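You operate a simulated robot arm through the tools that you are given. There is no shell and no other tool. Be economical: measure what you need, move in short steps, check, and stop when the job is done.

You are at the controls of a simulated robot arm. One attempt, no reset.

TASK
Put the black cover on the low carton. Put the white cover on top of the cream fan base. Open the glass door, take the black sensor box on the top of the packing table and put it away on the top shelf of the glass case and shut the door again. Open the left black drawer, take the box that says "LED 25 W" from the top of the packing table and put it inside and shut the drawer again. Put the tin marked "caps" from the top of the packing table on the top of the grey table and the tin marked "clips" on the top of the yellow stand. The order is free. Set down upright: black sensor box, box.

It is judged by the outcome, as a careful person would: the job done as asked, and still so three seconds after it is handed in. It fails if anything else is knocked over, pushed out of place, dropped, spilled or broken. A push-on lid holds only when it is set on centred and level and pressed home; a screw cap is set on level and turned clockwise until tight.

THE ROBOT
A 6-joint arm with a fingered hand on a trunk, on a base that drives. Base frame: it is fixed to the floor where the robot stands at the start and does not move with it; the origin is under the middle of the robot, x ahead of it, y to its left, z up. Units: mm, rad, N and s.
With the tool pointing down near the work surface it reaches from about 120 to 860 mm from the robot's upright axis, wherever it stands. Its first joint turns from -2.897 to 2.897 rad. Places, roughly: black cover (16x8x2 cm) [500, -200, 800]; black sensor box [750, 2000, 750]; bulb box, small red lamp box, tall red lamp box, w [500, 1750, 750]; cream fan base (15x15x9 cm) [600, -2100, 800]; glass door [-1000, 3000, 1100]; green tin, orange tin, white tin, yellow tin [500, 1500, 750]; kick drawer3 [-2700, 5400, 100]; left black drawer [-2700, 5400, 100]; low carton (23x21x4 cm) [400, 2000, 200]; top of the grey table [-1400, 1000, 800]; top of the yellow stand [-2200, -2300, 600]; top shelf of the glass case [-1000, 3200, 1400]; white cover (16x8x2 cm) [700, -1700, 800]. Payload 5 kg.
Tool frame: the origin (TCP) lies between the finger pads and is the grasp point; the fingertips stand 43 mm ahead of it; z points along the fingers, y is the line along which they close. The gripper opens to 144 mm. The gripper's body begins 50 mm behind the TCP. The gripper is a hand of 5 fingers: y runs from the thumb to the fingers, the wrist lies at [-21, -133, -233] in the tool frame.
Orientation is that of the tool frame in the base frame, as [roll, pitch, yaw] about the fixed x, y, z axes, in that order (R = Rz(yaw) Ry(pitch) Rx(roll)). With the fingers straight down and the wrist toward the robot, the tool's x, y and z point along [0, 1, 0], [1, 0, 0] and [0, 0, -1] of the base frame.

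THE INTERFACE
- The arm moves only by the tool servo_tool. Its arguments are lists of equal length, an entry for each row: "dr": the turn, a rotation vector about the tool's x, y, z in units of 60 degrees (1.0 is 60 degrees), a list of three; "travel": the shift along the tool's x, y, z in units of 250 mm (1.0 is 250 mm), a list of three. In form: {"dr": [[rx, ry, rz], ...], "travel": [[tx, ty, tz], ...]}. A call has 1 to 8 rows; each row is the pose to reach, as a shift and turn from the pose commanded when the call began, along the tool's axes at that moment. A call with a number of a shift or a turn outside -1 to 1 is refused whole. A row lasts 0.2 s, in which the tool goes at most 50 mm and 0.15 rad; a call with a longer step from one row to the next is refused whole. Where a pose cannot be reached the arm comes as near as it can. A force on the tool above 40 N (or 10 N above the force at the start of the call, whichever is more), or a blocked arm, ends the call early, and 0.2 s more pass. In this call time passes only in rows, and 0.2 s behind the last. The reply holds the time, the measured pose of the TCP, the force on the tool along the base axes, the opening and the grip force, in the units named above and with some noise, with the torque about the TCP (base axes, N m) and any sound that the robot's microphone picked up.
- Cameras (640 x 400 px; columns grow to the right, rows downward): "scene" is now at [9.9, 188.9, 1342.4]; the picture's right is [0.41, -0.91, 0.00], its down [-0.70, -0.31, -0.65] and it looks along [0.59, 0.26, -0.76] (base axes); focal length 233 px, centre (320, 200). "wrist" rides on the gripper at [86, -109, -168] in the tool frame; the picture's right is [-0.80, 0.28, -0.53], its down [-0.54, -0.73, 0.42] and it looks along [-0.27, 0.63, 0.73] (tool axes); focal length 275 px, centre (320, 200). There is no depth. A picture from a camera that has moved, and an enlarged one, comes with that camera's place and axes in the base frame and with its lens.
- camera(camera): a new picture of that camera. It takes no simulated time.
- slide_trunk(by): slides the trunk up (or, below 0, down) by that many mm; the arm and the scene camera ride with it, the base frame stays. It gives what a move gives, with no picture.
- drive_base(legs): drives the robot by 1 to 6 legs, each [ahead, left, turn to the left] in mm, mm and rad, along the robot's own axes; the way and the turn of a leg run together, so that a leg with both is an arc; at most 1500 mm and 3.142 rad a leg. The arm and the cameras ride along, it lands a little off, and it stops where it bumps. It gives what a move gives.
- set_fingers(index, middle, ring, little, thumb_bend, thumb_turn): sets how far each is bent, from 0 (flat) to 1 (curled in); at 0.3 the hand is open as for a grip, at 0.7 the pads meet at the TCP. One left out holds its place. A second passes; each finger stops where it meets its share of the squeeze, and holds until it gets a number again. It is the only way to open and close the hand. It gives what a move gives, with no picture; readings hold the bend of each and the force on index, middle, ring, little, thumb and palm. thumb_turn goes from beside the hand (0) to across from the fingers (1), as for a grip.
- pan_tilt(pan, tilt): turns the head with the scene camera to pan (to the left, within 2.705 rad either way) and tilt (down, from -0.506 to 1.204), counted from straight ahead of the robot. It gives what a move gives.
- enlarge(camera, box): a new picture of the part [left, top, right, bottom] of that camera's present view, enlarged. It takes no simulated time.
- hand_in(): hands the job in; it is judged then, once.

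Work in short steps. Places have to be worked out from the pictures, the camera data and where the tool is seen: move nearer, look again, correct. Check each grasp and each placing, and mend what went wrong. You have 483 turns and 216 pictures in all, those below and enlarged ones among them. Open the gripper and draw the arm clear of the work before you hand the job in, unless the task says otherwise; then end with one line.

The tools are called after "Emit:" as name(argument=value, ...) on one line, values as JSON. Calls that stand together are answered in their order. servo_tool: Moves the arm, as the interface text tells. Its arguments: {"type":"object","properties":{"dr":{"type":"array","items":{"type":"array","items":{"type":"number"}}},"travel":{"type":"array","items":{"type":"array","items":{"type":"number"}}}},"required":["dr","travel"]} The other tools are called the same way: slide_trunk (by) slides the trunk up or down; set_fingers (index, middle, ring, little, thumb_bend, thumb_turn) moves the fingers one by one; drive_base (legs) drives the base; pan_tilt (pan, tilt) turns the head that bears the scene camera; camera (camera) takes a picture; enlarge (camera, box) takes an enlarged picture of a part of a camera's view; hand_in () hands the job in.

At the start:

```text
time: 0.0
position: [284.0, 357.3, 1037.8]
tool_rot: [3.141, 0.0, 1.572]
ft_force: [0.3, 0.2, 0.2]
torque: [-0.02, 0.02, 0.02]
finger_gap: 143.3
grip_force: 0.1
shape: jaw
bend: [0.3, 0.3, 0.3, 0.3, 0.3, 0.98]
finger forces: [0.0, 0.0, 0.0, 0.0, 0.0, 0.0]
trunk travel left (down, up): [-275.0, 315.0]
robot x, y, heading: [-3.1, -0.6, 0.004]
head pan, tilt: [0.419, 0.867]
```

scene: 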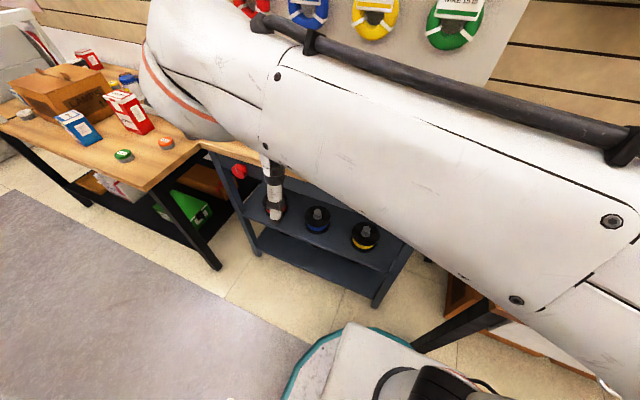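
wrist: 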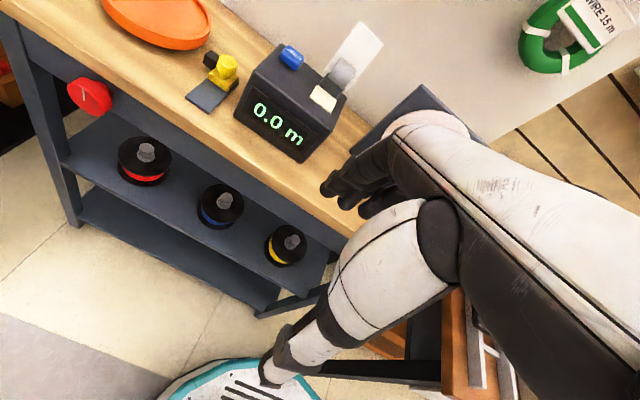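

The arm blocks much of the scene view, so I'll pan the head to survey, starting to the right where the black cover should be.

Emit:
pan_tilt(pan=-0.4, tilt=0.7)

Emit:
camera(camera="scene")

Emit:
pan_tilt(pan=-1.4, tilt=0.4)

Emit:
camera(camera="scene")

Emit:
pan_tilt(pan=1.4, tilt=0.4)

Emit:
camera(camera="scene")

Emit:
pan_tilt(pan=2.5, tilt=0.3)

Emit:
camera(camera="scene")

Emit:
pan_tilt(pan=-2.5, tilt=0.3)

Emit:
camera(camera="scene")

```text
time: 1.1
position: [283.3, 357.3, 1038.7]
tool_rot: [-3.142, 0.0, 1.57]
ft_force: [-1.0, -0.8, 0.1]
torque: [-0.01, 0.0, -0.01]
finger_gap: 143.8
grip_force: 0.1
shape: jaw
bend: [0.3, 0.3, 0.3, 0.3, 0.3, 0.98]
finger forces: [0.1, 0.0, 0.1, 0.0, 0.0, 0.0]
trunk travel left (down, up): [-275.0, 315.0]
robot x, y, heading: [3.4, -2.5, -0.002]
head pan, tilt: [-0.4, 0.7]
```

```text
213 pictures are left
camera scene: at [17.6, 124.4, 1356.0], right [-0.39, -0.92, 0.0], down [-0.59, 0.25, -0.76], along [0.7, -0.3, -0.64], focal length 233 px, centre (320, 200)
```

scene: 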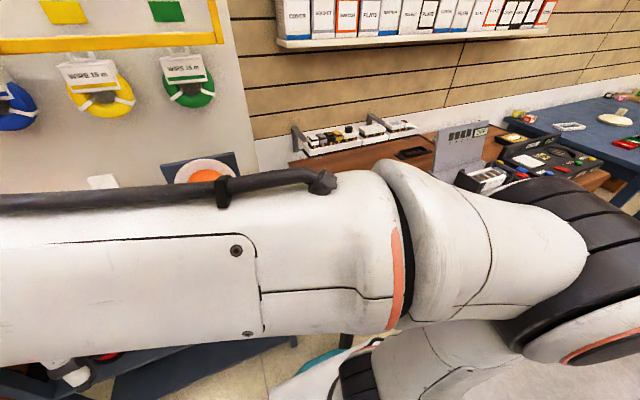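

```text
time: 2.4
position: [282.8, 356.2, 1038.5]
tool_rot: [-3.141, 0.0, 1.571]
ft_force: [0.6, 0.3, 0.3]
torque: [-0.01, 0.0, -0.01]
finger_gap: 143.7
grip_force: 0.1
shape: jaw
bend: [0.3, 0.3, 0.3, 0.3, 0.3, 0.98]
finger forces: [0.0, 0.0, 0.0, 0.1, 0.0, 0.0]
trunk travel left (down, up): [-275.0, 315.0]
robot x, y, heading: [-5.6, 0.5, -0.001]
head pan, tilt: [-1.4, 0.4]
```

```text
212 pictures are left
camera scene: at [-44.9, 66.1, 1382.9], right [-0.99, -0.17, 0.0], down [-0.07, 0.38, -0.92], along [0.16, -0.91, -0.39], focal length 233 px, centre (320, 200)
```

scene: 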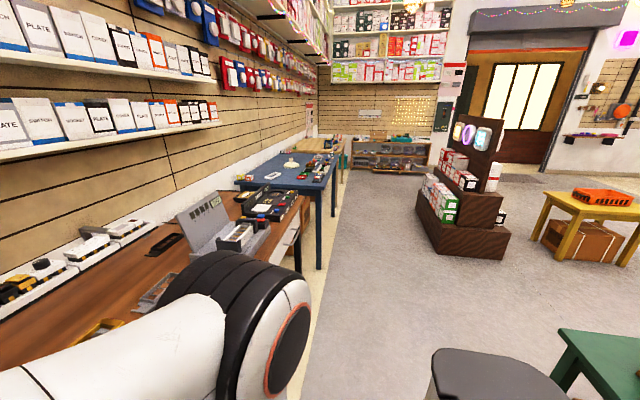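

```text
time: 4.9
position: [283.0, 356.9, 1038.6]
tool_rot: [-3.141, -0.001, 1.569]
ft_force: [-1.1, -0.2, 0.4]
torque: [0.0, 0.01, -0.02]
finger_gap: 143.6
grip_force: 0.1
shape: jaw
bend: [0.3, 0.3, 0.3, 0.3, 0.3, 0.98]
finger forces: [0.0, 0.0, 0.0, 0.0, 0.1, 0.0]
trunk travel left (down, up): [-275.0, 315.0]
robot x, y, heading: [-2.1, 1.8, 0.002]
head pan, tilt: [1.4, 0.4]
```

```text
211 pictures are left
camera scene: at [-44.9, 248.7, 1382.9], right [0.99, -0.17, 0.0], down [-0.07, -0.38, -0.92], along [0.16, 0.91, -0.39], focal length 233 px, centre (320, 200)
```

scene: 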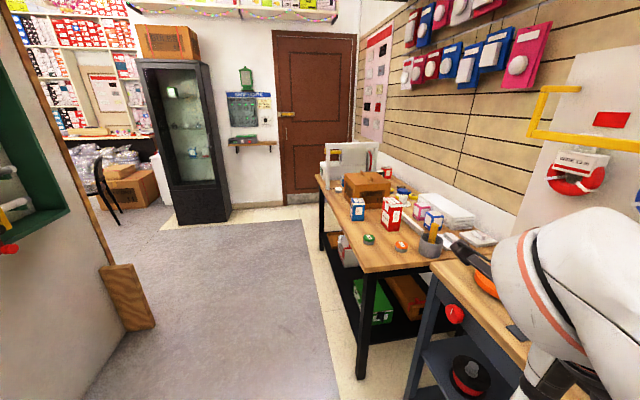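

```text
time: 6.2
position: [284.3, 355.5, 1038.1]
tool_rot: [-3.14, 0.0, 1.571]
ft_force: [0.3, 0.5, 0.4]
torque: [0.0, 0.01, 0.02]
finger_gap: 143.8
grip_force: 0.1
shape: jaw
bend: [0.3, 0.3, 0.3, 0.3, 0.3, 0.98]
finger forces: [0.0, 0.0, 0.0, 0.0, 0.0, 0.0]
trunk travel left (down, up): [-275.0, 315.0]
robot x, y, heading: [-2.4, 0.3, -0.001]
head pan, tilt: [2.499, 0.3]
```

```text
210 pictures are left
camera scene: at [-135.4, 213.4, 1392.2], right [0.6, 0.8, 0.0], down [0.24, -0.18, -0.96], along [-0.76, 0.57, -0.3], focal length 233 px, centre (320, 200)
```

scene: 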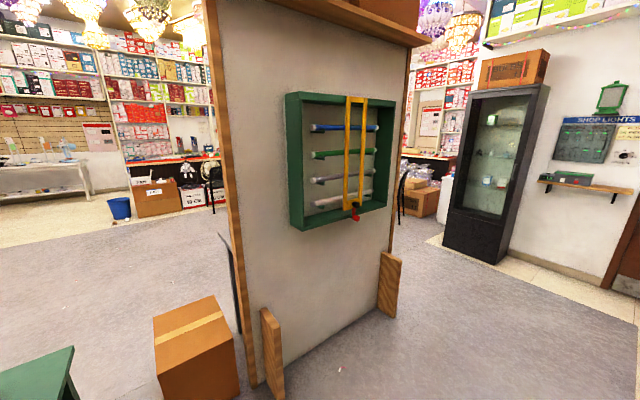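

```text
time: 10.2
position: [283.8, 356.1, 1038.8]
tool_rot: [-3.141, 0.001, 1.57]
ft_force: [0.3, 0.1, -0.2]
torque: [0.01, 0.01, 0.04]
finger_gap: 143.5
grip_force: 0.1
shape: jaw
bend: [0.3, 0.3, 0.3, 0.3, 0.3, 0.98]
finger forces: [0.0, 0.0, 0.0, 0.1, 0.1, 0.0]
trunk travel left (down, up): [-275.0, 315.0]
robot x, y, heading: [0.6, 0.4, 0.003]
head pan, tilt: [-2.499, 0.3]
```

```text
209 pictures are left
camera scene: at [-135.5, 101.5, 1392.2], right [-0.6, 0.8, 0.0], down [0.24, 0.18, -0.96], along [-0.76, -0.57, -0.3], focal length 233 px, centre (320, 200)
```

scene: 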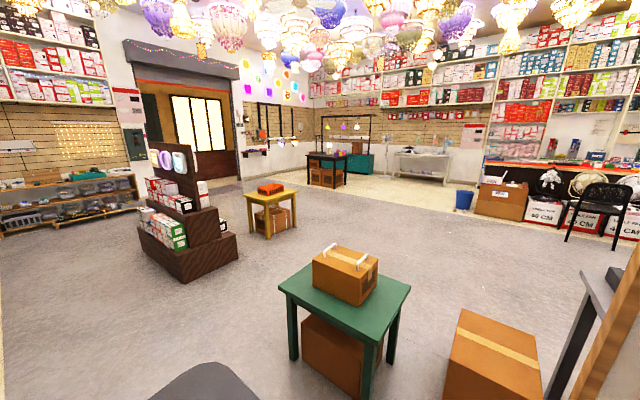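

The survey gives the layout; the arm hides the area right ahead. I'll move the hand right (-y, tool -x) to see the desk ahead with the wrist camera.

Emit:
servo_tool(dr=[[0, 0, 0], [0, 0, 0], [0, 0, 0], [0, 0, 0], [0, 0, 0]], travel=[[-0.2, 0, 0], [-0.4, 0, 0], [-0.6, 0, 0], [-0.8, 0, 0], [-1, 0, 0]])

Emit:
servo_tool(dr=[[0, 0, 0], [0, 0, 0], [0, 0, 0], [0, 0, 0], [0, 0, 0]], travel=[[-0.2, 0, 0], [-0.4, 0, 0], [-0.6, 0, 0], [-0.8, 0, 0], [-1, 0, 0]])

Emit:
camera(camera="wrist")

Emit:
pan_tilt(pan=0.3, tilt=0.6)

Emit:
camera(camera="scene")

```text
time: 11.3
position: [285.1, 106.7, 1037.9]
tool_rot: [-3.138, 0.0, 1.573]
ft_force: [0.0, 2.0, -1.1]
torque: [-0.15, -0.04, 0.02]
finger_gap: 143.8
grip_force: 0.1
shape: jaw
bend: [0.3, 0.3, 0.3, 0.3, 0.3, 0.98]
finger forces: [0.1, 0.0, 0.1, 0.0, 0.0, 0.0]
trunk travel left (down, up): [-275.0, 315.0]
robot x, y, heading: [0.2, -0.3, -0.002]
head pan, tilt: [-2.499, 0.3]
```

```text
time: 11.8
position: [252.8, 146.3, 1028.5]
tool_rot: [-3.092, 0.012, 2.004]
ft_force: [1.3, 0.3, 0.4]
torque: [-0.02, 0.05, 0.02]
finger_gap: 144.0
grip_force: 0.1
shape: jaw
bend: [0.3, 0.3, 0.3, 0.3, 0.3, 0.97]
finger forces: [0.1, 0.0, 0.1, 0.1, 0.1, 0.0]
trunk travel left (down, up): [-275.0, 315.0]
robot x, y, heading: [0.1, -0.7, 0.0]
head pan, tilt: [-2.499, 0.3]
stopped in row 2: the arm was blocked; the commanded pose is now the measured one
```

```text
208 pictures are left
camera wrist: at [124.1, 182.9, 1199.6], right [0.61, -0.59, 0.53], down [-0.45, -0.81, -0.38], along [0.65, 0.0, -0.76], focal length 275 px, centre (320, 200)
```

wrist: 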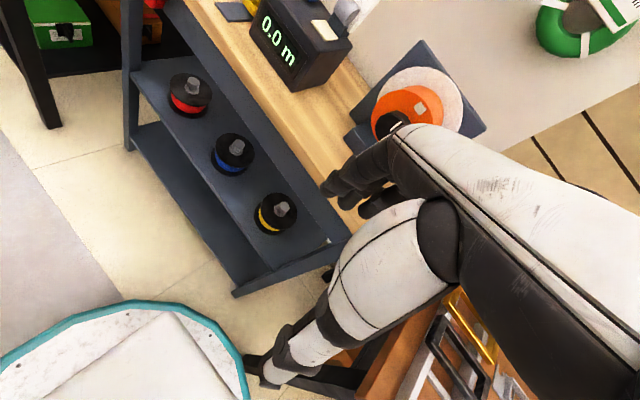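

```text
time: 14.3
position: [254.3, 144.7, 1028.5]
tool_rot: [-3.093, 0.01, 2.004]
ft_force: [-0.9, -0.1, 0.0]
torque: [-0.03, -0.01, -0.02]
finger_gap: 144.0
grip_force: 0.1
shape: jaw
bend: [0.3, 0.3, 0.3, 0.3, 0.3, 0.97]
finger forces: [0.0, 0.0, 0.0, 0.1, 0.0, 0.1]
trunk travel left (down, up): [-275.0, 315.0]
robot x, y, heading: [3.5, 0.3, -0.004]
head pan, tilt: [0.3, 0.6]
```

```text
207 pictures are left
camera scene: at [33.2, 183.2, 1364.5], right [0.3, -0.96, 0.0], down [-0.55, -0.17, -0.82], along [0.78, 0.24, -0.57], focal length 233 px, centre (320, 200)
```

scene: 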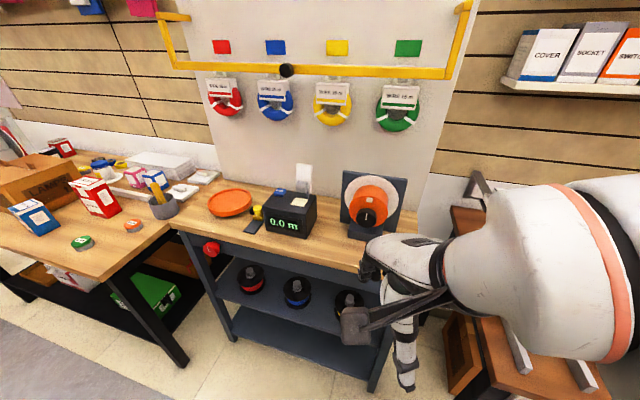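

The black item with the frames at about (490,-200,800) on the brown desk matches the black cover. I'll drive right so it sits left of the arm, then look.

Emit:
drive_base(legs=[[-150, 0, 0], [0, -500, 0]])

Emit:
pan_tilt(pan=0.2, tilt=0.8)

Emit:
camera(camera="scene")

Emit:
camera(camera="wrist")

```text
time: 18.2
position: [102.3, -354.4, 1028.2]
tool_rot: [-3.097, 0.006, 2.005]
ft_force: [0.5, 0.1, 0.0]
torque: [0.0, -0.03, 0.01]
finger_gap: 143.8
grip_force: 0.1
shape: jaw
bend: [0.3, 0.3, 0.3, 0.3, 0.3, 0.97]
finger forces: [0.0, 0.0, 0.0, 0.0, 0.1, 0.1]
trunk travel left (down, up): [-275.0, 315.0]
robot x, y, heading: [-150.3, -501.8, 0.003]
head pan, tilt: [0.3, 0.6]
```

```text
time: 18.9
position: [103.4, -355.8, 1028.2]
tool_rot: [-3.095, 0.009, 2.005]
ft_force: [0.5, -0.7, 0.0]
torque: [-0.04, 0.0, 0.0]
finger_gap: 143.7
grip_force: 0.0
shape: jaw
bend: [0.3, 0.3, 0.3, 0.3, 0.3, 0.97]
finger forces: [0.1, 0.0, 0.0, 0.1, 0.1, 0.0]
trunk travel left (down, up): [-275.0, 315.0]
robot x, y, heading: [-147.9, -499.9, -0.007]
head pan, tilt: [0.201, 0.799]
```

```text
206 pictures are left
camera scene: at [-123.2, -327.7, 1347.7], right [0.2, -0.98, 0.0], down [-0.71, -0.14, -0.69], along [0.68, 0.14, -0.72], focal length 233 px, centre (320, 200)
```

scene: 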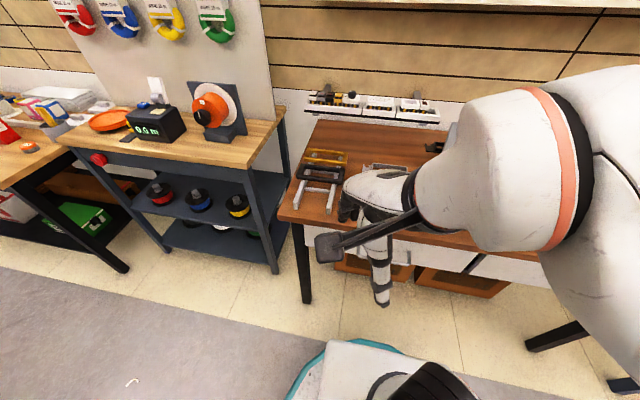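

```text
205 pictures are left
camera wrist: at [-27.0, -319.7, 1199.2], right [0.61, -0.59, 0.53], down [-0.45, -0.81, -0.39], along [0.65, 0.0, -0.76], focal length 275 px, centre (320, 200)
```

wrist: 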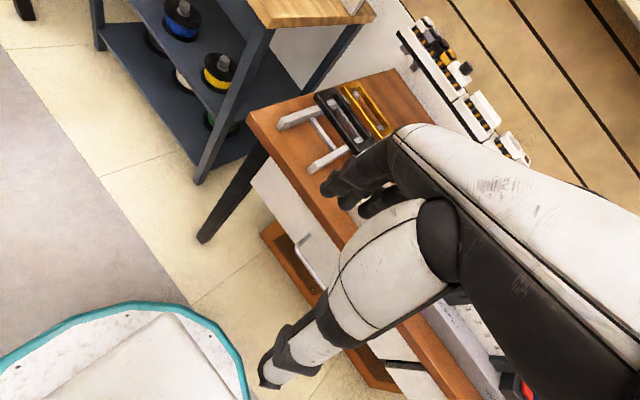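

Emit:
enlarge(camera="scene", box=[270, 80, 450, 220])

Emit:
enlarge(camera="wrist", box=[240, 60, 440, 200])

```text
2.86 times, centred on (360, 150) of scene
camera zoom: at [-123.2, -327.7, 1347.7], right [0.2, -0.98, 0.0], down [-0.71, -0.14, -0.69], along [0.68, 0.14, -0.72], focal length 666 px, centre (206, 343)
```

zoom: 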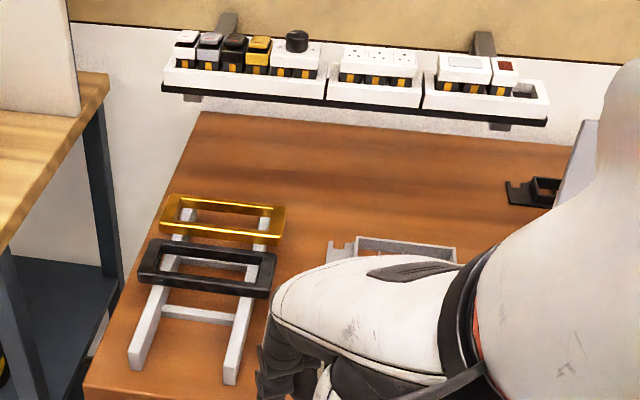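

```text
2.86 times, centred on (340, 130) of wrist
camera zoom: at [-27.0, -319.7, 1199.2], right [0.61, -0.59, 0.53], down [-0.45, -0.81, -0.39], along [0.65, 0.0, -0.76], focal length 786 px, centre (263, 400)
```

zoom: 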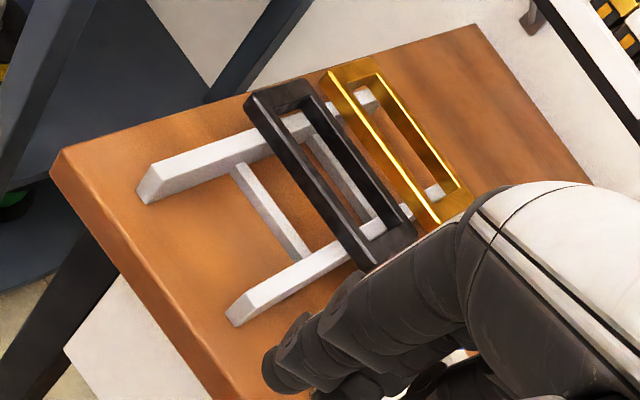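

The black cover is a 16x8 cm frame lying across a small rack. I'll do the white cover first: drive right to the blue table and look.

Emit:
drive_base(legs=[[0, -700, 0], [0, -700, 0]])

Emit:
camera(camera="scene")

```text
time: 26.2
position: [102.5, -1759.7, 1028.1]
tool_rot: [-3.096, 0.007, 2.006]
ft_force: [0.1, 0.2, -0.3]
torque: [-0.01, -0.01, -0.02]
finger_gap: 144.1
grip_force: 0.1
shape: jaw
bend: [0.3, 0.3, 0.3, 0.3, 0.3, 0.97]
finger forces: [0.0, 0.1, 0.1, 0.0, 0.0, 0.0]
trunk travel left (down, up): [-275.0, 315.0]
robot x, y, heading: [-150.9, -1900.5, 0.0]
head pan, tilt: [0.201, 0.799]
```

```text
202 pictures are left
camera scene: at [-123.9, -1732.3, 1347.9], right [0.2, -0.98, 0.0], down [-0.71, -0.14, -0.69], along [0.68, 0.14, -0.72], focal length 233 px, centre (320, 200)
```

scene: 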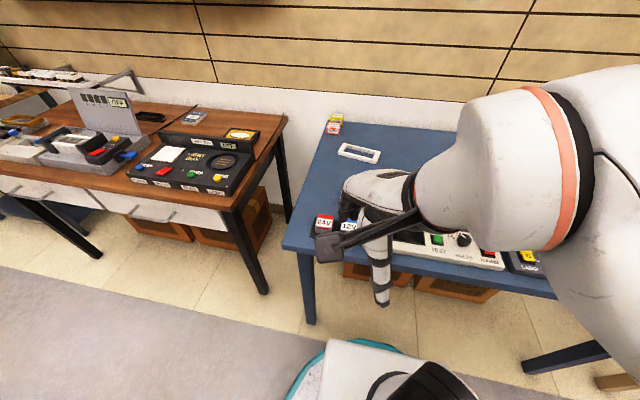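

White cover at about (716,-1720) lying on the blue table. I'll drive further right to see the fan base.

Emit:
drive_base(legs=[[0, -450, 0]])

Emit:
camera(camera="scene")

Emit:
enlarge(camera="scene", box=[160, 80, 400, 240])

```text
time: 29.0
position: [102.3, -2210.3, 1028.2]
tool_rot: [-3.096, 0.007, 2.006]
ft_force: [-0.1, 0.1, 0.6]
torque: [-0.04, 0.0, 0.01]
finger_gap: 143.7
grip_force: 0.0
shape: jaw
bend: [0.3, 0.3, 0.3, 0.3, 0.3, 0.97]
finger forces: [0.0, 0.1, 0.0, 0.0, 0.0, 0.0]
trunk travel left (down, up): [-275.0, 315.0]
robot x, y, heading: [-150.6, -2355.1, -0.002]
head pan, tilt: [0.201, 0.799]
```

```text
201 pictures are left
camera scene: at [-123.6, -2182.8, 1348.1], right [0.2, -0.98, 0.0], down [-0.71, -0.14, -0.69], along [0.68, 0.14, -0.72], focal length 233 px, centre (320, 200)
```

scene: 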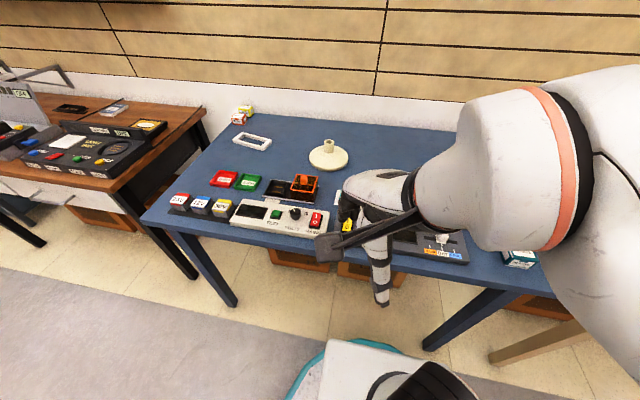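

```text
2.50 times, centred on (280, 160) of scene
camera zoom: at [-123.6, -2182.8, 1348.1], right [0.2, -0.98, 0.0], down [-0.71, -0.14, -0.69], along [0.68, 0.14, -0.72], focal length 583 px, centre (420, 300)
```

zoom: 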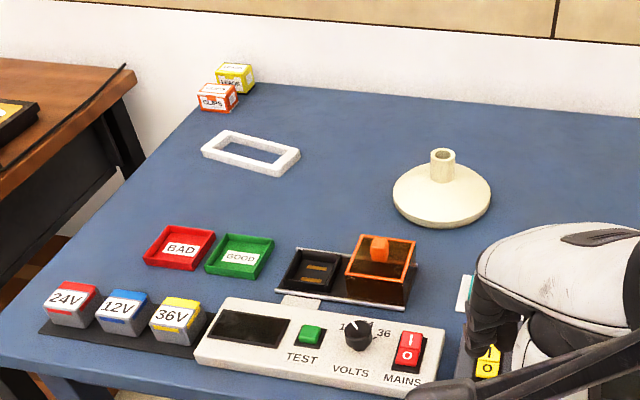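

Estimates: white frame centre ≈ (678,-1725), top ≈ 810, long axis turned about 0.28 rad; fan tube ≈ (605,-2068). I'll park at about (-20,-1960), from where both are in reach.

Emit:
drive_base(legs=[[0, 395, 0], [120, 0, 0]])

Emit:
servo_tool(dr=[[0, 0, 0.08], [0, 0, 0.16], [0, 0, 0.24], [0, 0, 0.32]], travel=[[0, 0.15, 0], [0, 0.3, 0], [0, 0.45, 0], [0, 0.6, 0]])

```text
time: 32.3
position: [221.4, -1812.4, 1027.8]
tool_rot: [-3.095, 0.008, 2.005]
ft_force: [0.3, 0.7, -0.2]
torque: [-0.02, -0.01, -0.02]
finger_gap: 143.7
grip_force: 0.0
shape: jaw
bend: [0.3, 0.3, 0.3, 0.3, 0.3, 0.97]
finger forces: [0.0, 0.0, 0.0, 0.0, 0.0, 0.1]
trunk travel left (down, up): [-275.0, 315.0]
robot x, y, heading: [-31.4, -1959.8, 0.001]
head pan, tilt: [0.201, 0.799]
```

```text
time: 33.3
position: [354.3, -1750.3, 1023.9]
tool_rot: [-3.103, 0.026, 1.665]
ft_force: [1.0, 0.1, 0.8]
torque: [-0.07, 0.12, 0.02]
finger_gap: 144.1
grip_force: 0.1
shape: jaw
bend: [0.3, 0.3, 0.3, 0.3, 0.3, 0.98]
finger forces: [0.0, 0.1, 0.0, 0.1, 0.1, 0.1]
trunk travel left (down, up): [-275.0, 315.0]
robot x, y, heading: [-32.1, -1960.0, 0.006]
head pan, tilt: [0.201, 0.799]
```

Hand at (354,-1750,1024). Level the hand, set yaw 1.287 and approach short of the frame at z≈960, then look.

Emit:
servo_tool(dr=[[-0.007, 0.005, 0.072], [-0.015, 0.01, 0.144], [-0.022, 0.015, 0.217], [-0.03, 0.02, 0.289], [-0.037, 0.025, 0.361]], travel=[[0.004, 0.166, 0.05], [0.008, 0.332, 0.1], [0.013, 0.498, 0.15], [0.017, 0.664, 0.2], [0.022, 0.83, 0.256]])

Emit:
camera(camera="wrist")

Emit:
camera(camera="scene")

```text
time: 34.5
position: [556.3, -1724.3, 952.9]
tool_rot: [3.131, -0.001, 1.292]
ft_force: [-0.6, 0.0, 0.3]
torque: [0.0, -0.08, 0.0]
finger_gap: 143.7
grip_force: 0.1
shape: jaw
bend: [0.3, 0.3, 0.3, 0.3, 0.3, 0.98]
finger forces: [0.1, 0.0, 0.1, 0.0, 0.0, 0.0]
trunk travel left (down, up): [-275.0, 315.0]
robot x, y, heading: [-26.9, -1955.8, 0.0]
head pan, tilt: [0.201, 0.799]
```

```text
199 pictures are left
camera wrist: at [472.3, -1612.9, 1118.1], right [0.05, -0.84, 0.54], down [-0.84, -0.32, -0.43], along [0.54, -0.43, -0.73], focal length 275 px, centre (320, 200)
```

wrist: 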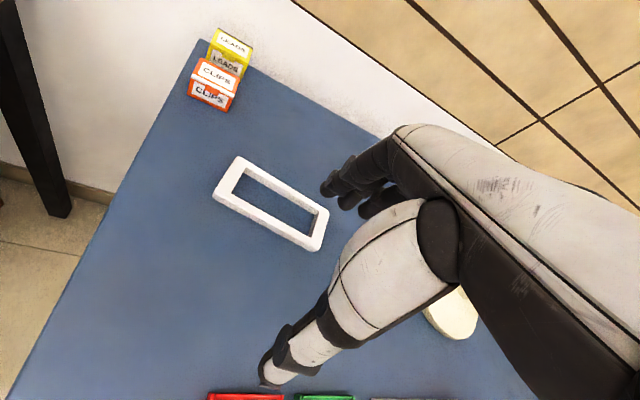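

```text
198 pictures are left
camera scene: at [-13.3, -1785.3, 1347.8], right [0.2, -0.98, 0.0], down [-0.7, -0.14, -0.7], along [0.68, 0.14, -0.72], focal length 233 px, centre (320, 200)
```

scene: 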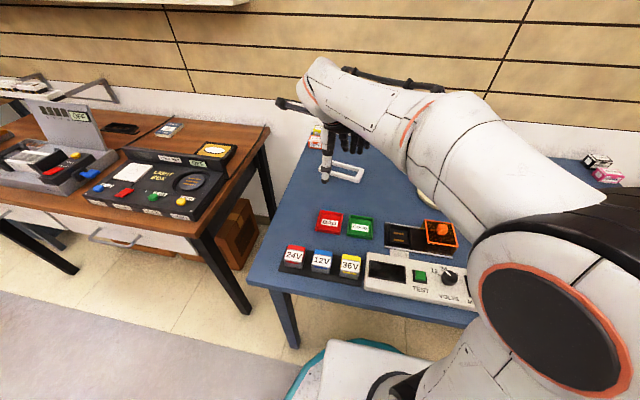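

Wrist view puts the frame centre at about (670,-1732), yaw 1.339. Moving over it at z≈880.

Emit:
servo_tool(dr=[[0.003, 0, -0.011], [0.005, 0, -0.022], [0.008, 0, -0.034], [0.01, 0, -0.045]], travel=[[0.024, 0.112, 0.073], [0.047, 0.224, 0.146], [0.071, 0.335, 0.219], [0.095, 0.447, 0.292]])

Emit:
camera(camera="wrist")

Emit:
enlarge(camera="scene", box=[260, 80, 460, 205])

```text
time: 35.5
position: [669.3, -1733.5, 880.2]
tool_rot: [-3.141, 0.001, 1.342]
ft_force: [0.0, -0.3, 0.5]
torque: [0.0, -0.05, 0.02]
finger_gap: 143.7
grip_force: 0.1
shape: jaw
bend: [0.3, 0.3, 0.3, 0.3, 0.3, 0.98]
finger forces: [0.1, 0.0, 0.1, 0.1, 0.0, 0.0]
trunk travel left (down, up): [-275.0, 315.0]
robot x, y, heading: [-30.4, -1959.6, -0.004]
head pan, tilt: [0.201, 0.799]
```

```text
197 pictures are left
camera wrist: at [583.2, -1626.0, 1047.6], right [0.09, -0.84, 0.54], down [-0.83, -0.36, -0.42], along [0.55, -0.41, -0.73], focal length 275 px, centre (320, 200)
```

wrist: 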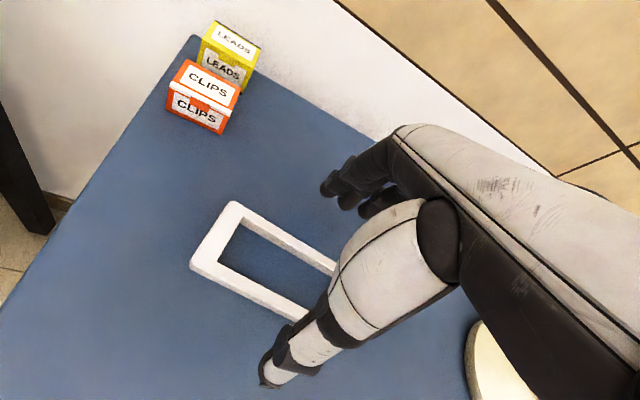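

```text
3.20 times, centred on (360, 142) of scene
camera zoom: at [-13.3, -1785.2, 1347.8], right [0.2, -0.98, 0.0], down [-0.7, -0.14, -0.7], along [0.68, 0.14, -0.72], focal length 746 px, centre (192, 384)
```

zoom: 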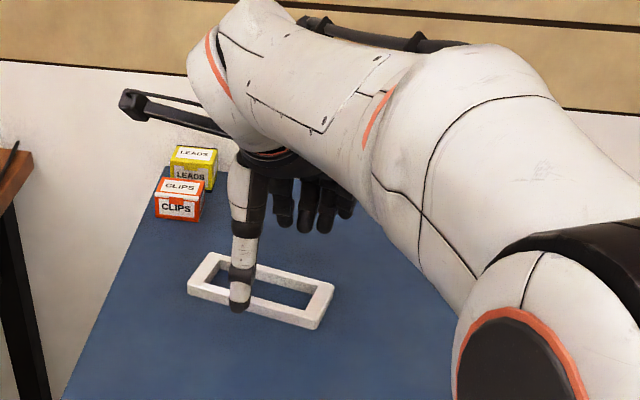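

Frame is centred under the hand within ~6 mm; I'll descend to z≈830, then creep to find the table.

Emit:
servo_tool(dr=[[0, 0, 0], [0, 0, 0]], travel=[[0.004, 0.01, 0.1], [0.008, 0.02, 0.2]])

Emit:
enlarge(camera="scene", box=[300, 120, 380, 190])

```text
time: 36.1
position: [675.4, -1733.6, 840.6]
tool_rot: [3.129, -0.005, 1.342]
ft_force: [-5.9, -0.8, 36.3]
torque: [-1.07, -2.09, -0.27]
finger_gap: 141.0
grip_force: 0.0
shape: jaw
bend: [0.3, 0.3, 0.3, 0.3, 0.3, 0.98]
finger forces: [0.0, 33.2, 0.0, 0.1, 3.5, 0.1]
trunk travel left (down, up): [-275.0, 315.0]
robot x, y, heading: [-32.9, -1959.0, -0.008]
head pan, tilt: [0.201, 0.799]
```

```text
5.71 times, centred on (340, 155) of scene
camera zoom: at [-16.3, -1786.0, 1348.9], right [0.2, -0.98, 0.0], down [-0.7, -0.14, -0.7], along [0.68, 0.14, -0.72], focal length 1332 px, centre (206, 457)
```

zoom: 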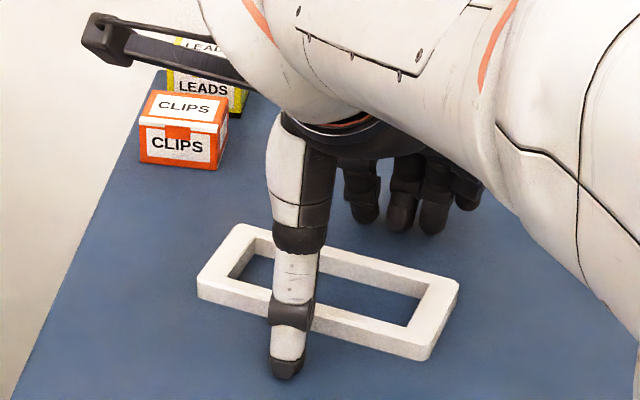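

Fingertips touched the table with TCP at about 840, so the table is ≈797 and the frame top ≈817. I'll rise to 844 and close the fingers round the frame.

Emit:
servo_tool(dr=[[0, 0, 0]], travel=[[0, -0.02, -0.06]])

Emit:
set_fingers(index=0.42, middle=0.42, ring=0.42, little=0.42, thumb_bend=0.42)

Emit:
enlarge(camera="scene", box=[300, 120, 380, 190])

Emit:
camera(camera="wrist")

```text
time: 36.5
position: [668.4, -1732.1, 843.1]
tool_rot: [-3.137, 0.003, 1.338]
ft_force: [1.1, 1.0, 6.1]
torque: [-0.23, -0.59, 0.04]
finger_gap: 143.5
grip_force: 0.1
shape: jaw
bend: [0.3, 0.29, 0.3, 0.3, 0.3, 0.98]
finger forces: [0.0, 6.3, 0.0, 0.0, 0.1, 0.1]
trunk travel left (down, up): [-275.0, 315.0]
robot x, y, heading: [-32.2, -1959.0, 0.004]
head pan, tilt: [0.201, 0.799]
```

```text
time: 37.5
position: [669.3, -1733.1, 847.1]
tool_rot: [3.14, 0.001, 1.341]
ft_force: [3.7, -1.3, 13.0]
torque: [-0.47, -1.17, 0.06]
finger_gap: 107.8
grip_force: 6.8
shape: fingers
bend: [0.42, 0.36, 0.42, 0.42, 0.42, 0.98]
finger forces: [0.1, 13.4, 0.0, 0.1, 0.0, 0.1]
trunk travel left (down, up): [-275.0, 315.0]
robot x, y, heading: [-31.1, -1955.2, -0.0]
head pan, tilt: [0.201, 0.799]
```

```text
5.71 times, centred on (340, 155) of scene
camera zoom: at [-13.7, -1785.5, 1347.9], right [0.2, -0.98, 0.0], down [-0.7, -0.14, -0.7], along [0.68, 0.14, -0.72], focal length 1332 px, centre (206, 457)
```

zoom: 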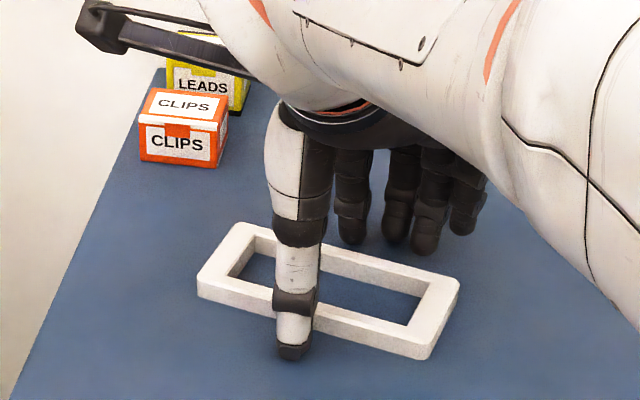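

```text
193 pictures are left
camera wrist: at [582.4, -1624.4, 1013.4], right [0.09, -0.84, 0.54], down [-0.83, -0.36, -0.42], along [0.55, -0.4, -0.73], focal length 275 px, centre (320, 200)
```

wrist: 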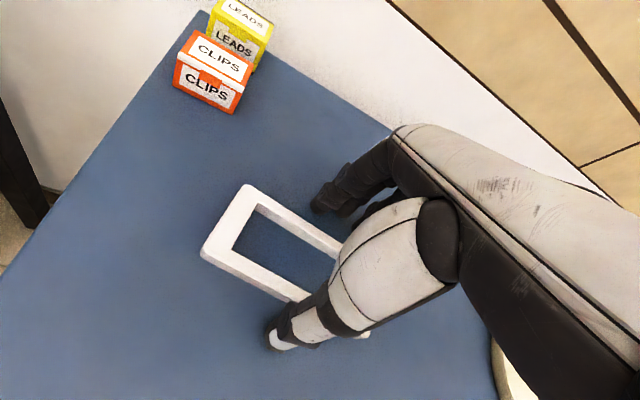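

Middle fingertip is pressing on the table as it curls, so I'll raise 8 mm and close on the frame.

Emit:
servo_tool(dr=[[0, 0, 0]], travel=[[0, 0, -0.036]])

Emit:
set_fingers(index=0.58, middle=0.58, ring=0.58, little=0.58, thumb_bend=0.58)

Emit:
enlarge(camera="scene", box=[300, 120, 380, 190])

```text
time: 37.9
position: [668.2, -1731.6, 852.1]
tool_rot: [-3.136, 0.004, 1.338]
ft_force: [-0.4, -0.2, 0.3]
torque: [-0.01, 0.01, 0.01]
finger_gap: 107.9
grip_force: 0.1
shape: fingers
bend: [0.42, 0.41, 0.42, 0.42, 0.42, 0.98]
finger forces: [0.0, 0.0, 0.0, 0.0, 0.1, 0.1]
trunk travel left (down, up): [-275.0, 315.0]
robot x, y, heading: [-29.3, -1955.8, -0.002]
head pan, tilt: [0.201, 0.799]
```

```text
time: 38.9
position: [670.1, -1731.1, 854.0]
tool_rot: [3.141, 0.003, 1.341]
ft_force: [0.5, 0.0, 0.0]
torque: [0.01, -0.01, 0.01]
finger_gap: 71.7
grip_force: 7.9
shape: fingers
bend: [0.54, 0.55, 0.56, 0.57, 0.52, 0.97]
finger forces: [3.9, 3.5, 1.0, 0.0, 8.2, 0.0]
trunk travel left (down, up): [-275.0, 315.0]
robot x, y, heading: [-33.1, -1956.7, 0.001]
head pan, tilt: [0.201, 0.799]
```

```text
5.71 times, centred on (340, 155) of scene
camera zoom: at [-13.0, -1785.1, 1347.8], right [0.2, -0.98, 0.0], down [-0.7, -0.14, -0.7], along [0.68, 0.14, -0.72], focal length 1332 px, centre (206, 457)
```

zoom: 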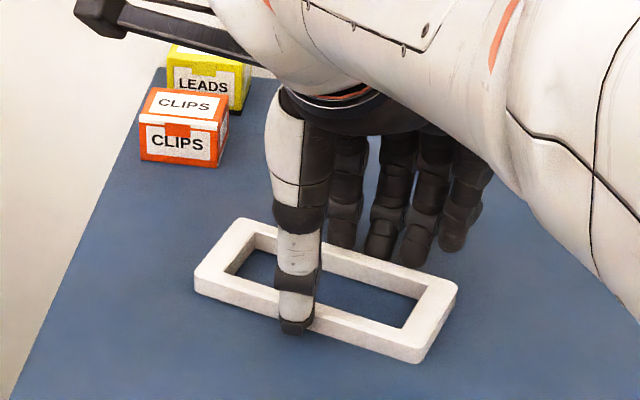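

Grip has contact from index, middle, ring and thumb near the middle of the bars. Tightening and lifting.

Emit:
set_fingers(index=0.68, middle=0.68, ring=0.68, little=0.62, thumb_bend=0.66)

Emit:
servo_tool(dr=[[0, 0, 0], [0, 0, 0], [0, 0, 0], [0, 0, 0]], travel=[[0, 0, -0.08], [0, 0, -0.2], [0, 0, -0.35], [0, 0, -0.5]])

Emit:
camera(camera="scene")

Emit:
camera(camera="wrist")

```text
time: 39.9
position: [670.1, -1731.1, 854.8]
tool_rot: [3.141, 0.003, 1.34]
ft_force: [0.2, 0.4, 0.2]
torque: [-0.11, 0.09, 0.01]
finger_gap: 69.6
grip_force: 20.7
shape: fingers
bend: [0.58, 0.61, 0.64, 0.62, 0.51, 0.95]
finger forces: [8.4, 8.1, 5.4, 0.0, 19.6, 0.1]
trunk travel left (down, up): [-275.0, 315.0]
robot x, y, heading: [-27.4, -1960.6, -0.002]
head pan, tilt: [0.201, 0.799]
```

```text
time: 40.9
position: [670.7, -1732.1, 979.3]
tool_rot: [-3.139, 0.001, 1.342]
ft_force: [-0.3, 0.7, -0.7]
torque: [-0.01, 0.0, 0.02]
finger_gap: 69.7
grip_force: 19.3
shape: fingers
bend: [0.58, 0.61, 0.65, 0.62, 0.51, 0.95]
finger forces: [9.2, 7.4, 5.6, 0.0, 17.1, 0.1]
trunk travel left (down, up): [-275.0, 315.0]
robot x, y, heading: [-29.9, -1956.7, 0.003]
head pan, tilt: [0.201, 0.799]
```

```text
191 pictures are left
camera scene: at [-13.0, -1785.1, 1347.8], right [0.2, -0.98, 0.0], down [-0.7, -0.14, -0.7], along [0.68, 0.14, -0.72], focal length 233 px, centre (320, 200)
```

scene: 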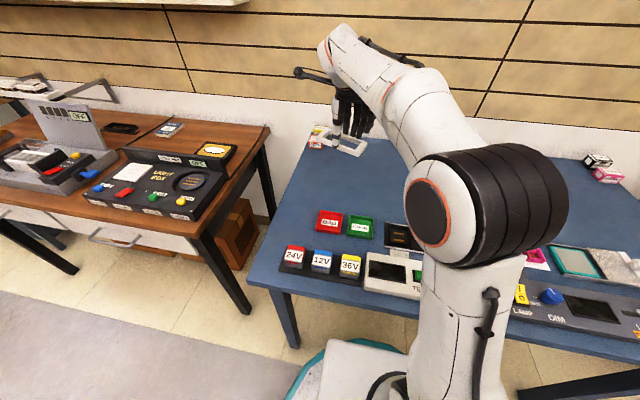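

```text
190 pictures are left
camera wrist: at [582.8, -1623.8, 1145.8], right [0.1, -0.84, 0.54], down [-0.83, -0.36, -0.42], along [0.55, -0.41, -0.73], focal length 275 px, centre (320, 200)
```

wrist: 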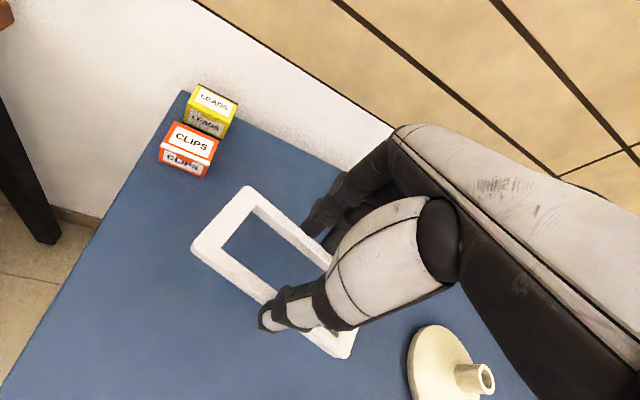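

Frame lifted, level and centred in the hand. Carrying it over past the fan base to view the tube with the wrist camera.

Emit:
servo_tool(dr=[[0, 0, -0.044], [0, 0, -0.088], [0, 0, -0.131], [0, 0, -0.175], [0, 0, -0.219]], travel=[[-0.18, 0.013, -0.02], [-0.36, 0.027, -0.04], [-0.54, 0.04, -0.06], [-0.72, 0.053, -0.08], [-0.904, 0.067, -0.1]])

Emit:
servo_tool(dr=[[0, 0, 0], [0, 0, 0], [0, 0, 0], [0, 0, 0], [0, 0, 0]], travel=[[-0.18, -0.028, 0], [-0.36, -0.056, 0], [-0.54, -0.084, 0], [-0.72, -0.112, 0], [-0.9, -0.14, 0]])

Emit:
camera(camera="wrist")

```text
time: 42.1
position: [634.1, -1956.1, 1005.5]
tool_rot: [-3.14, 0.002, 1.571]
ft_force: [0.4, 1.0, -1.2]
torque: [-0.09, 0.01, 0.01]
finger_gap: 69.8
grip_force: 19.4
shape: fingers
bend: [0.58, 0.61, 0.65, 0.62, 0.51, 0.95]
finger forces: [9.2, 7.4, 5.1, 0.0, 16.7, 0.0]
trunk travel left (down, up): [-275.0, 315.0]
robot x, y, heading: [-29.5, -1960.3, -0.001]
head pan, tilt: [0.201, 0.799]
```

```text
time: 43.3
position: [600.5, -2180.0, 1005.5]
tool_rot: [3.14, 0.001, 1.567]
ft_force: [0.0, 0.1, 0.6]
torque: [-0.05, 0.01, -0.02]
finger_gap: 69.5
grip_force: 19.5
shape: fingers
bend: [0.58, 0.61, 0.65, 0.62, 0.51, 0.95]
finger forces: [9.0, 7.4, 5.1, 0.0, 16.7, 0.1]
trunk travel left (down, up): [-275.0, 315.0]
robot x, y, heading: [-32.0, -1956.0, 0.0]
head pan, tilt: [0.201, 0.799]
```

```text
189 pictures are left
camera wrist: at [491.1, -2094.8, 1172.8], right [0.28, -0.8, 0.54], down [-0.73, -0.54, -0.42], along [0.63, -0.27, -0.73], focal length 275 px, centre (320, 200)
```

wrist: 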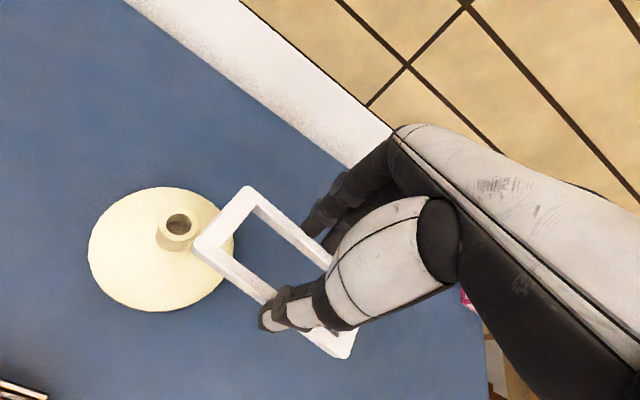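

Tube top located at about (607,-2066), Ø≈36 mm; the frame opening (~46 mm) fits over it. Moving the frame centre above it.

Emit:
servo_tool(dr=[[0, 0, 0], [0, 0, 0], [0, 0, 0]], travel=[[0.15, 0.013, 0], [0.3, 0.026, 0], [0.44, 0.038, 0]])

Emit:
camera(camera="wrist")

Emit:
pan_tilt(pan=-0.25, tilt=0.7)

Emit:
camera(camera="scene")

```text
time: 44.1
position: [609.4, -2070.1, 1005.7]
tool_rot: [-3.141, 0.001, 1.566]
ft_force: [0.5, -1.6, -0.6]
torque: [0.04, -0.04, 0.01]
finger_gap: 69.5
grip_force: 19.2
shape: fingers
bend: [0.58, 0.61, 0.65, 0.62, 0.51, 0.95]
finger forces: [9.1, 7.4, 5.2, 0.0, 16.6, 0.0]
trunk travel left (down, up): [-275.0, 315.0]
robot x, y, heading: [-29.9, -1956.3, 0.001]
head pan, tilt: [0.201, 0.799]
```

```text
188 pictures are left
camera wrist: at [499.2, -1985.0, 1171.2], right [0.28, -0.8, 0.54], down [-0.73, -0.54, -0.42], along [0.63, -0.27, -0.73], focal length 275 px, centre (320, 200)
```

wrist: 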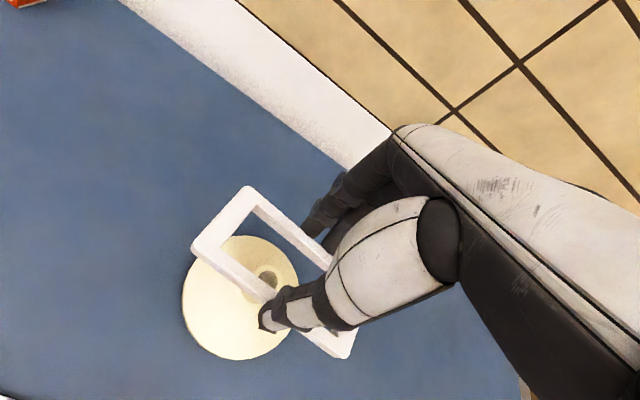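

```text
time: 45.0
position: [608.4, -2070.0, 1004.8]
tool_rot: [-3.14, 0.003, 1.568]
ft_force: [-0.1, 0.4, -0.4]
torque: [0.0, 0.01, 0.02]
finger_gap: 69.8
grip_force: 19.3
shape: fingers
bend: [0.58, 0.61, 0.65, 0.62, 0.51, 0.95]
finger forces: [9.1, 7.3, 5.0, 0.1, 16.9, 0.1]
trunk travel left (down, up): [-275.0, 315.0]
robot x, y, heading: [-35.7, -1958.8, 0.003]
head pan, tilt: [-0.25, 0.7]
```

```text
187 pictures are left
camera scene: at [-9.7, -1822.2, 1356.0], right [-0.25, -0.97, 0.0], down [-0.62, 0.16, -0.76], along [0.74, -0.19, -0.64], focal length 233 px, centre (320, 200)
```

scene: 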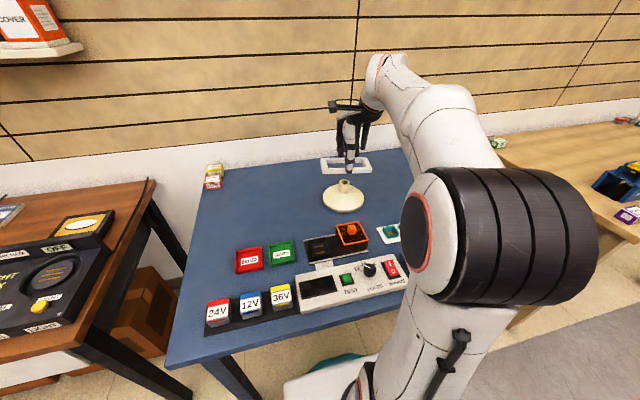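

Consistent estimate (606.5,-2064). Descending to just above the tube for a check.

Emit:
servo_tool(dr=[[0, 0, 0], [0, 0, 0]], travel=[[0.008, 0, 0.1], [0.012, 0, 0.19]])

Emit:
enlarge(camera="wrist", box=[160, 160, 400, 400])

Emit:
enlarge(camera="scene", box=[300, 100, 400, 220])

```text
time: 45.6
position: [609.0, -2067.1, 958.1]
tool_rot: [-3.139, 0.001, 1.57]
ft_force: [-0.5, 0.3, -1.1]
torque: [0.01, -0.07, 0.0]
finger_gap: 69.6
grip_force: 19.1
shape: fingers
bend: [0.58, 0.61, 0.65, 0.62, 0.51, 0.95]
finger forces: [9.2, 7.3, 4.9, 0.0, 16.7, 0.1]
trunk travel left (down, up): [-275.0, 315.0]
robot x, y, heading: [-31.8, -1961.7, 0.002]
head pan, tilt: [-0.25, 0.7]
```

```text
1.67 times, centred on (280, 280) of wrist
camera zoom: at [499.2, -1981.8, 1124.4], right [0.28, -0.8, 0.53], down [-0.73, -0.54, -0.42], along [0.63, -0.27, -0.73], focal length 459 px, centre (387, 67)
```

zoom: 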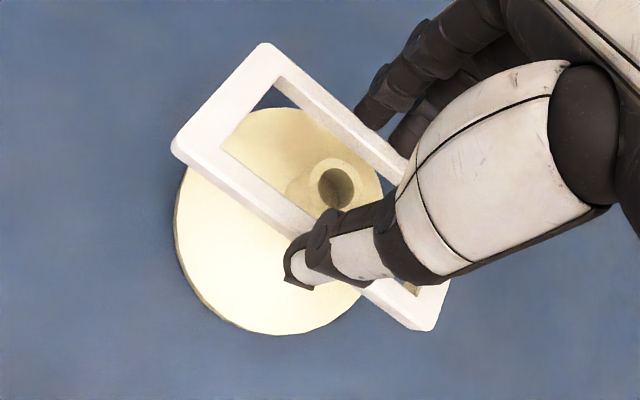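

```text
3.33 times, centred on (350, 160) of scene
camera zoom: at [-9.7, -1822.3, 1356.1], right [-0.25, -0.97, 0.0], down [-0.62, 0.16, -0.76], along [0.74, -0.19, -0.64], focal length 777 px, centre (220, 333)
```

zoom: 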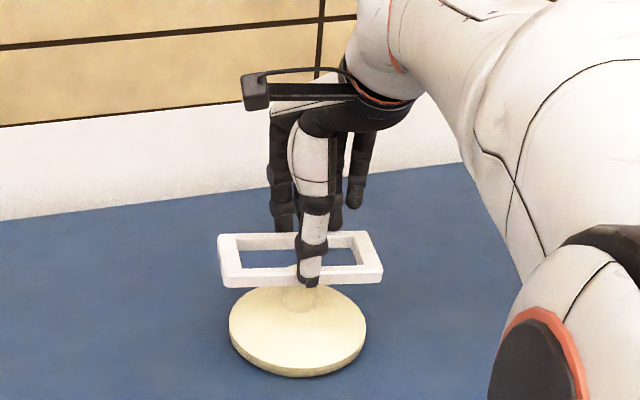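

Well aligned. Lowering the frame over the tube in steps until it meets the cone.

Emit:
servo_tool(dr=[[0, 0, 0], [0, 0, 0], [0, 0, 0]], travel=[[0, 0, 0.06], [0, 0, 0.12], [0, 0, 0.18]])

Emit:
enlarge(camera="scene", box=[300, 100, 400, 220])

```text
time: 46.4
position: [607.1, -2066.1, 907.0]
tool_rot: [-3.131, -0.001, 1.567]
ft_force: [1.1, -0.1, -0.8]
torque: [-0.05, 0.01, 0.0]
finger_gap: 33.5
grip_force: 2.4
shape: fingers
bend: [0.64, 0.65, 0.68, 0.62, 0.62, 0.97]
finger forces: [1.7, 1.7, 0.0, 0.0, 2.7, 0.0]
trunk travel left (down, up): [-275.0, 315.0]
robot x, y, heading: [-30.9, -1958.1, -0.003]
head pan, tilt: [-0.25, 0.7]
```

```text
3.33 times, centred on (350, 160) of scene
camera zoom: at [-8.5, -1822.2, 1355.5], right [-0.25, -0.97, 0.0], down [-0.62, 0.16, -0.76], along [0.74, -0.19, -0.64], focal length 777 px, centre (220, 333)
```

zoom: 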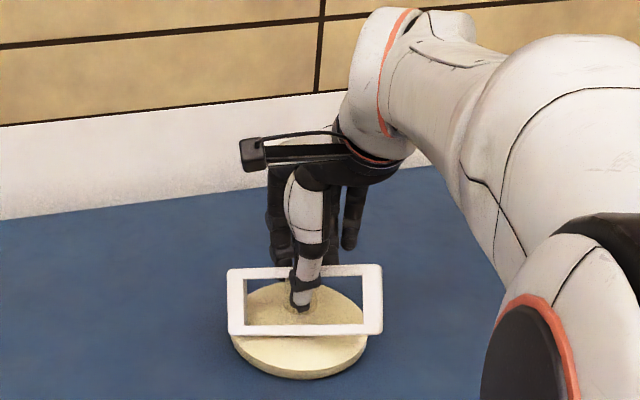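

The frame slipped out of the grip and tilted. Looking closer before doing anything.

Emit:
enlarge(camera="wrist", box=[160, 160, 400, 400])

Emit:
enlarge(camera="scene", box=[325, 150, 375, 200])

```text
1.67 times, centred on (280, 280) of wrist
camera zoom: at [500.4, -1981.5, 1075.2], right [0.29, -0.8, 0.53], down [-0.73, -0.54, -0.42], along [0.62, -0.27, -0.74], focal length 459 px, centre (387, 67)
```

zoom: 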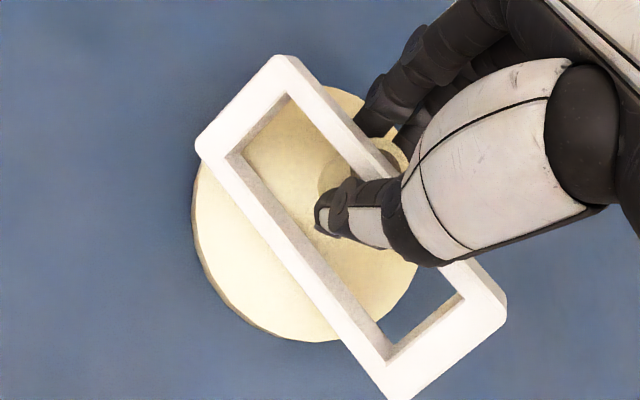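

```text
8.00 times, centred on (350, 175) of scene
camera zoom: at [-8.5, -1822.2, 1355.5], right [-0.25, -0.97, 0.0], down [-0.62, 0.16, -0.76], along [0.74, -0.19, -0.64], focal length 1865 px, centre (80, 400)
```

zoom: 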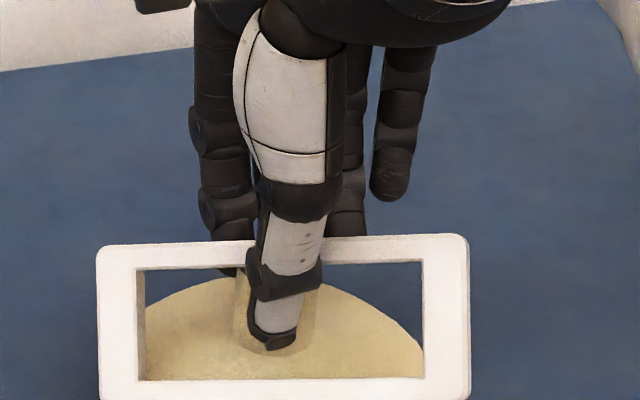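

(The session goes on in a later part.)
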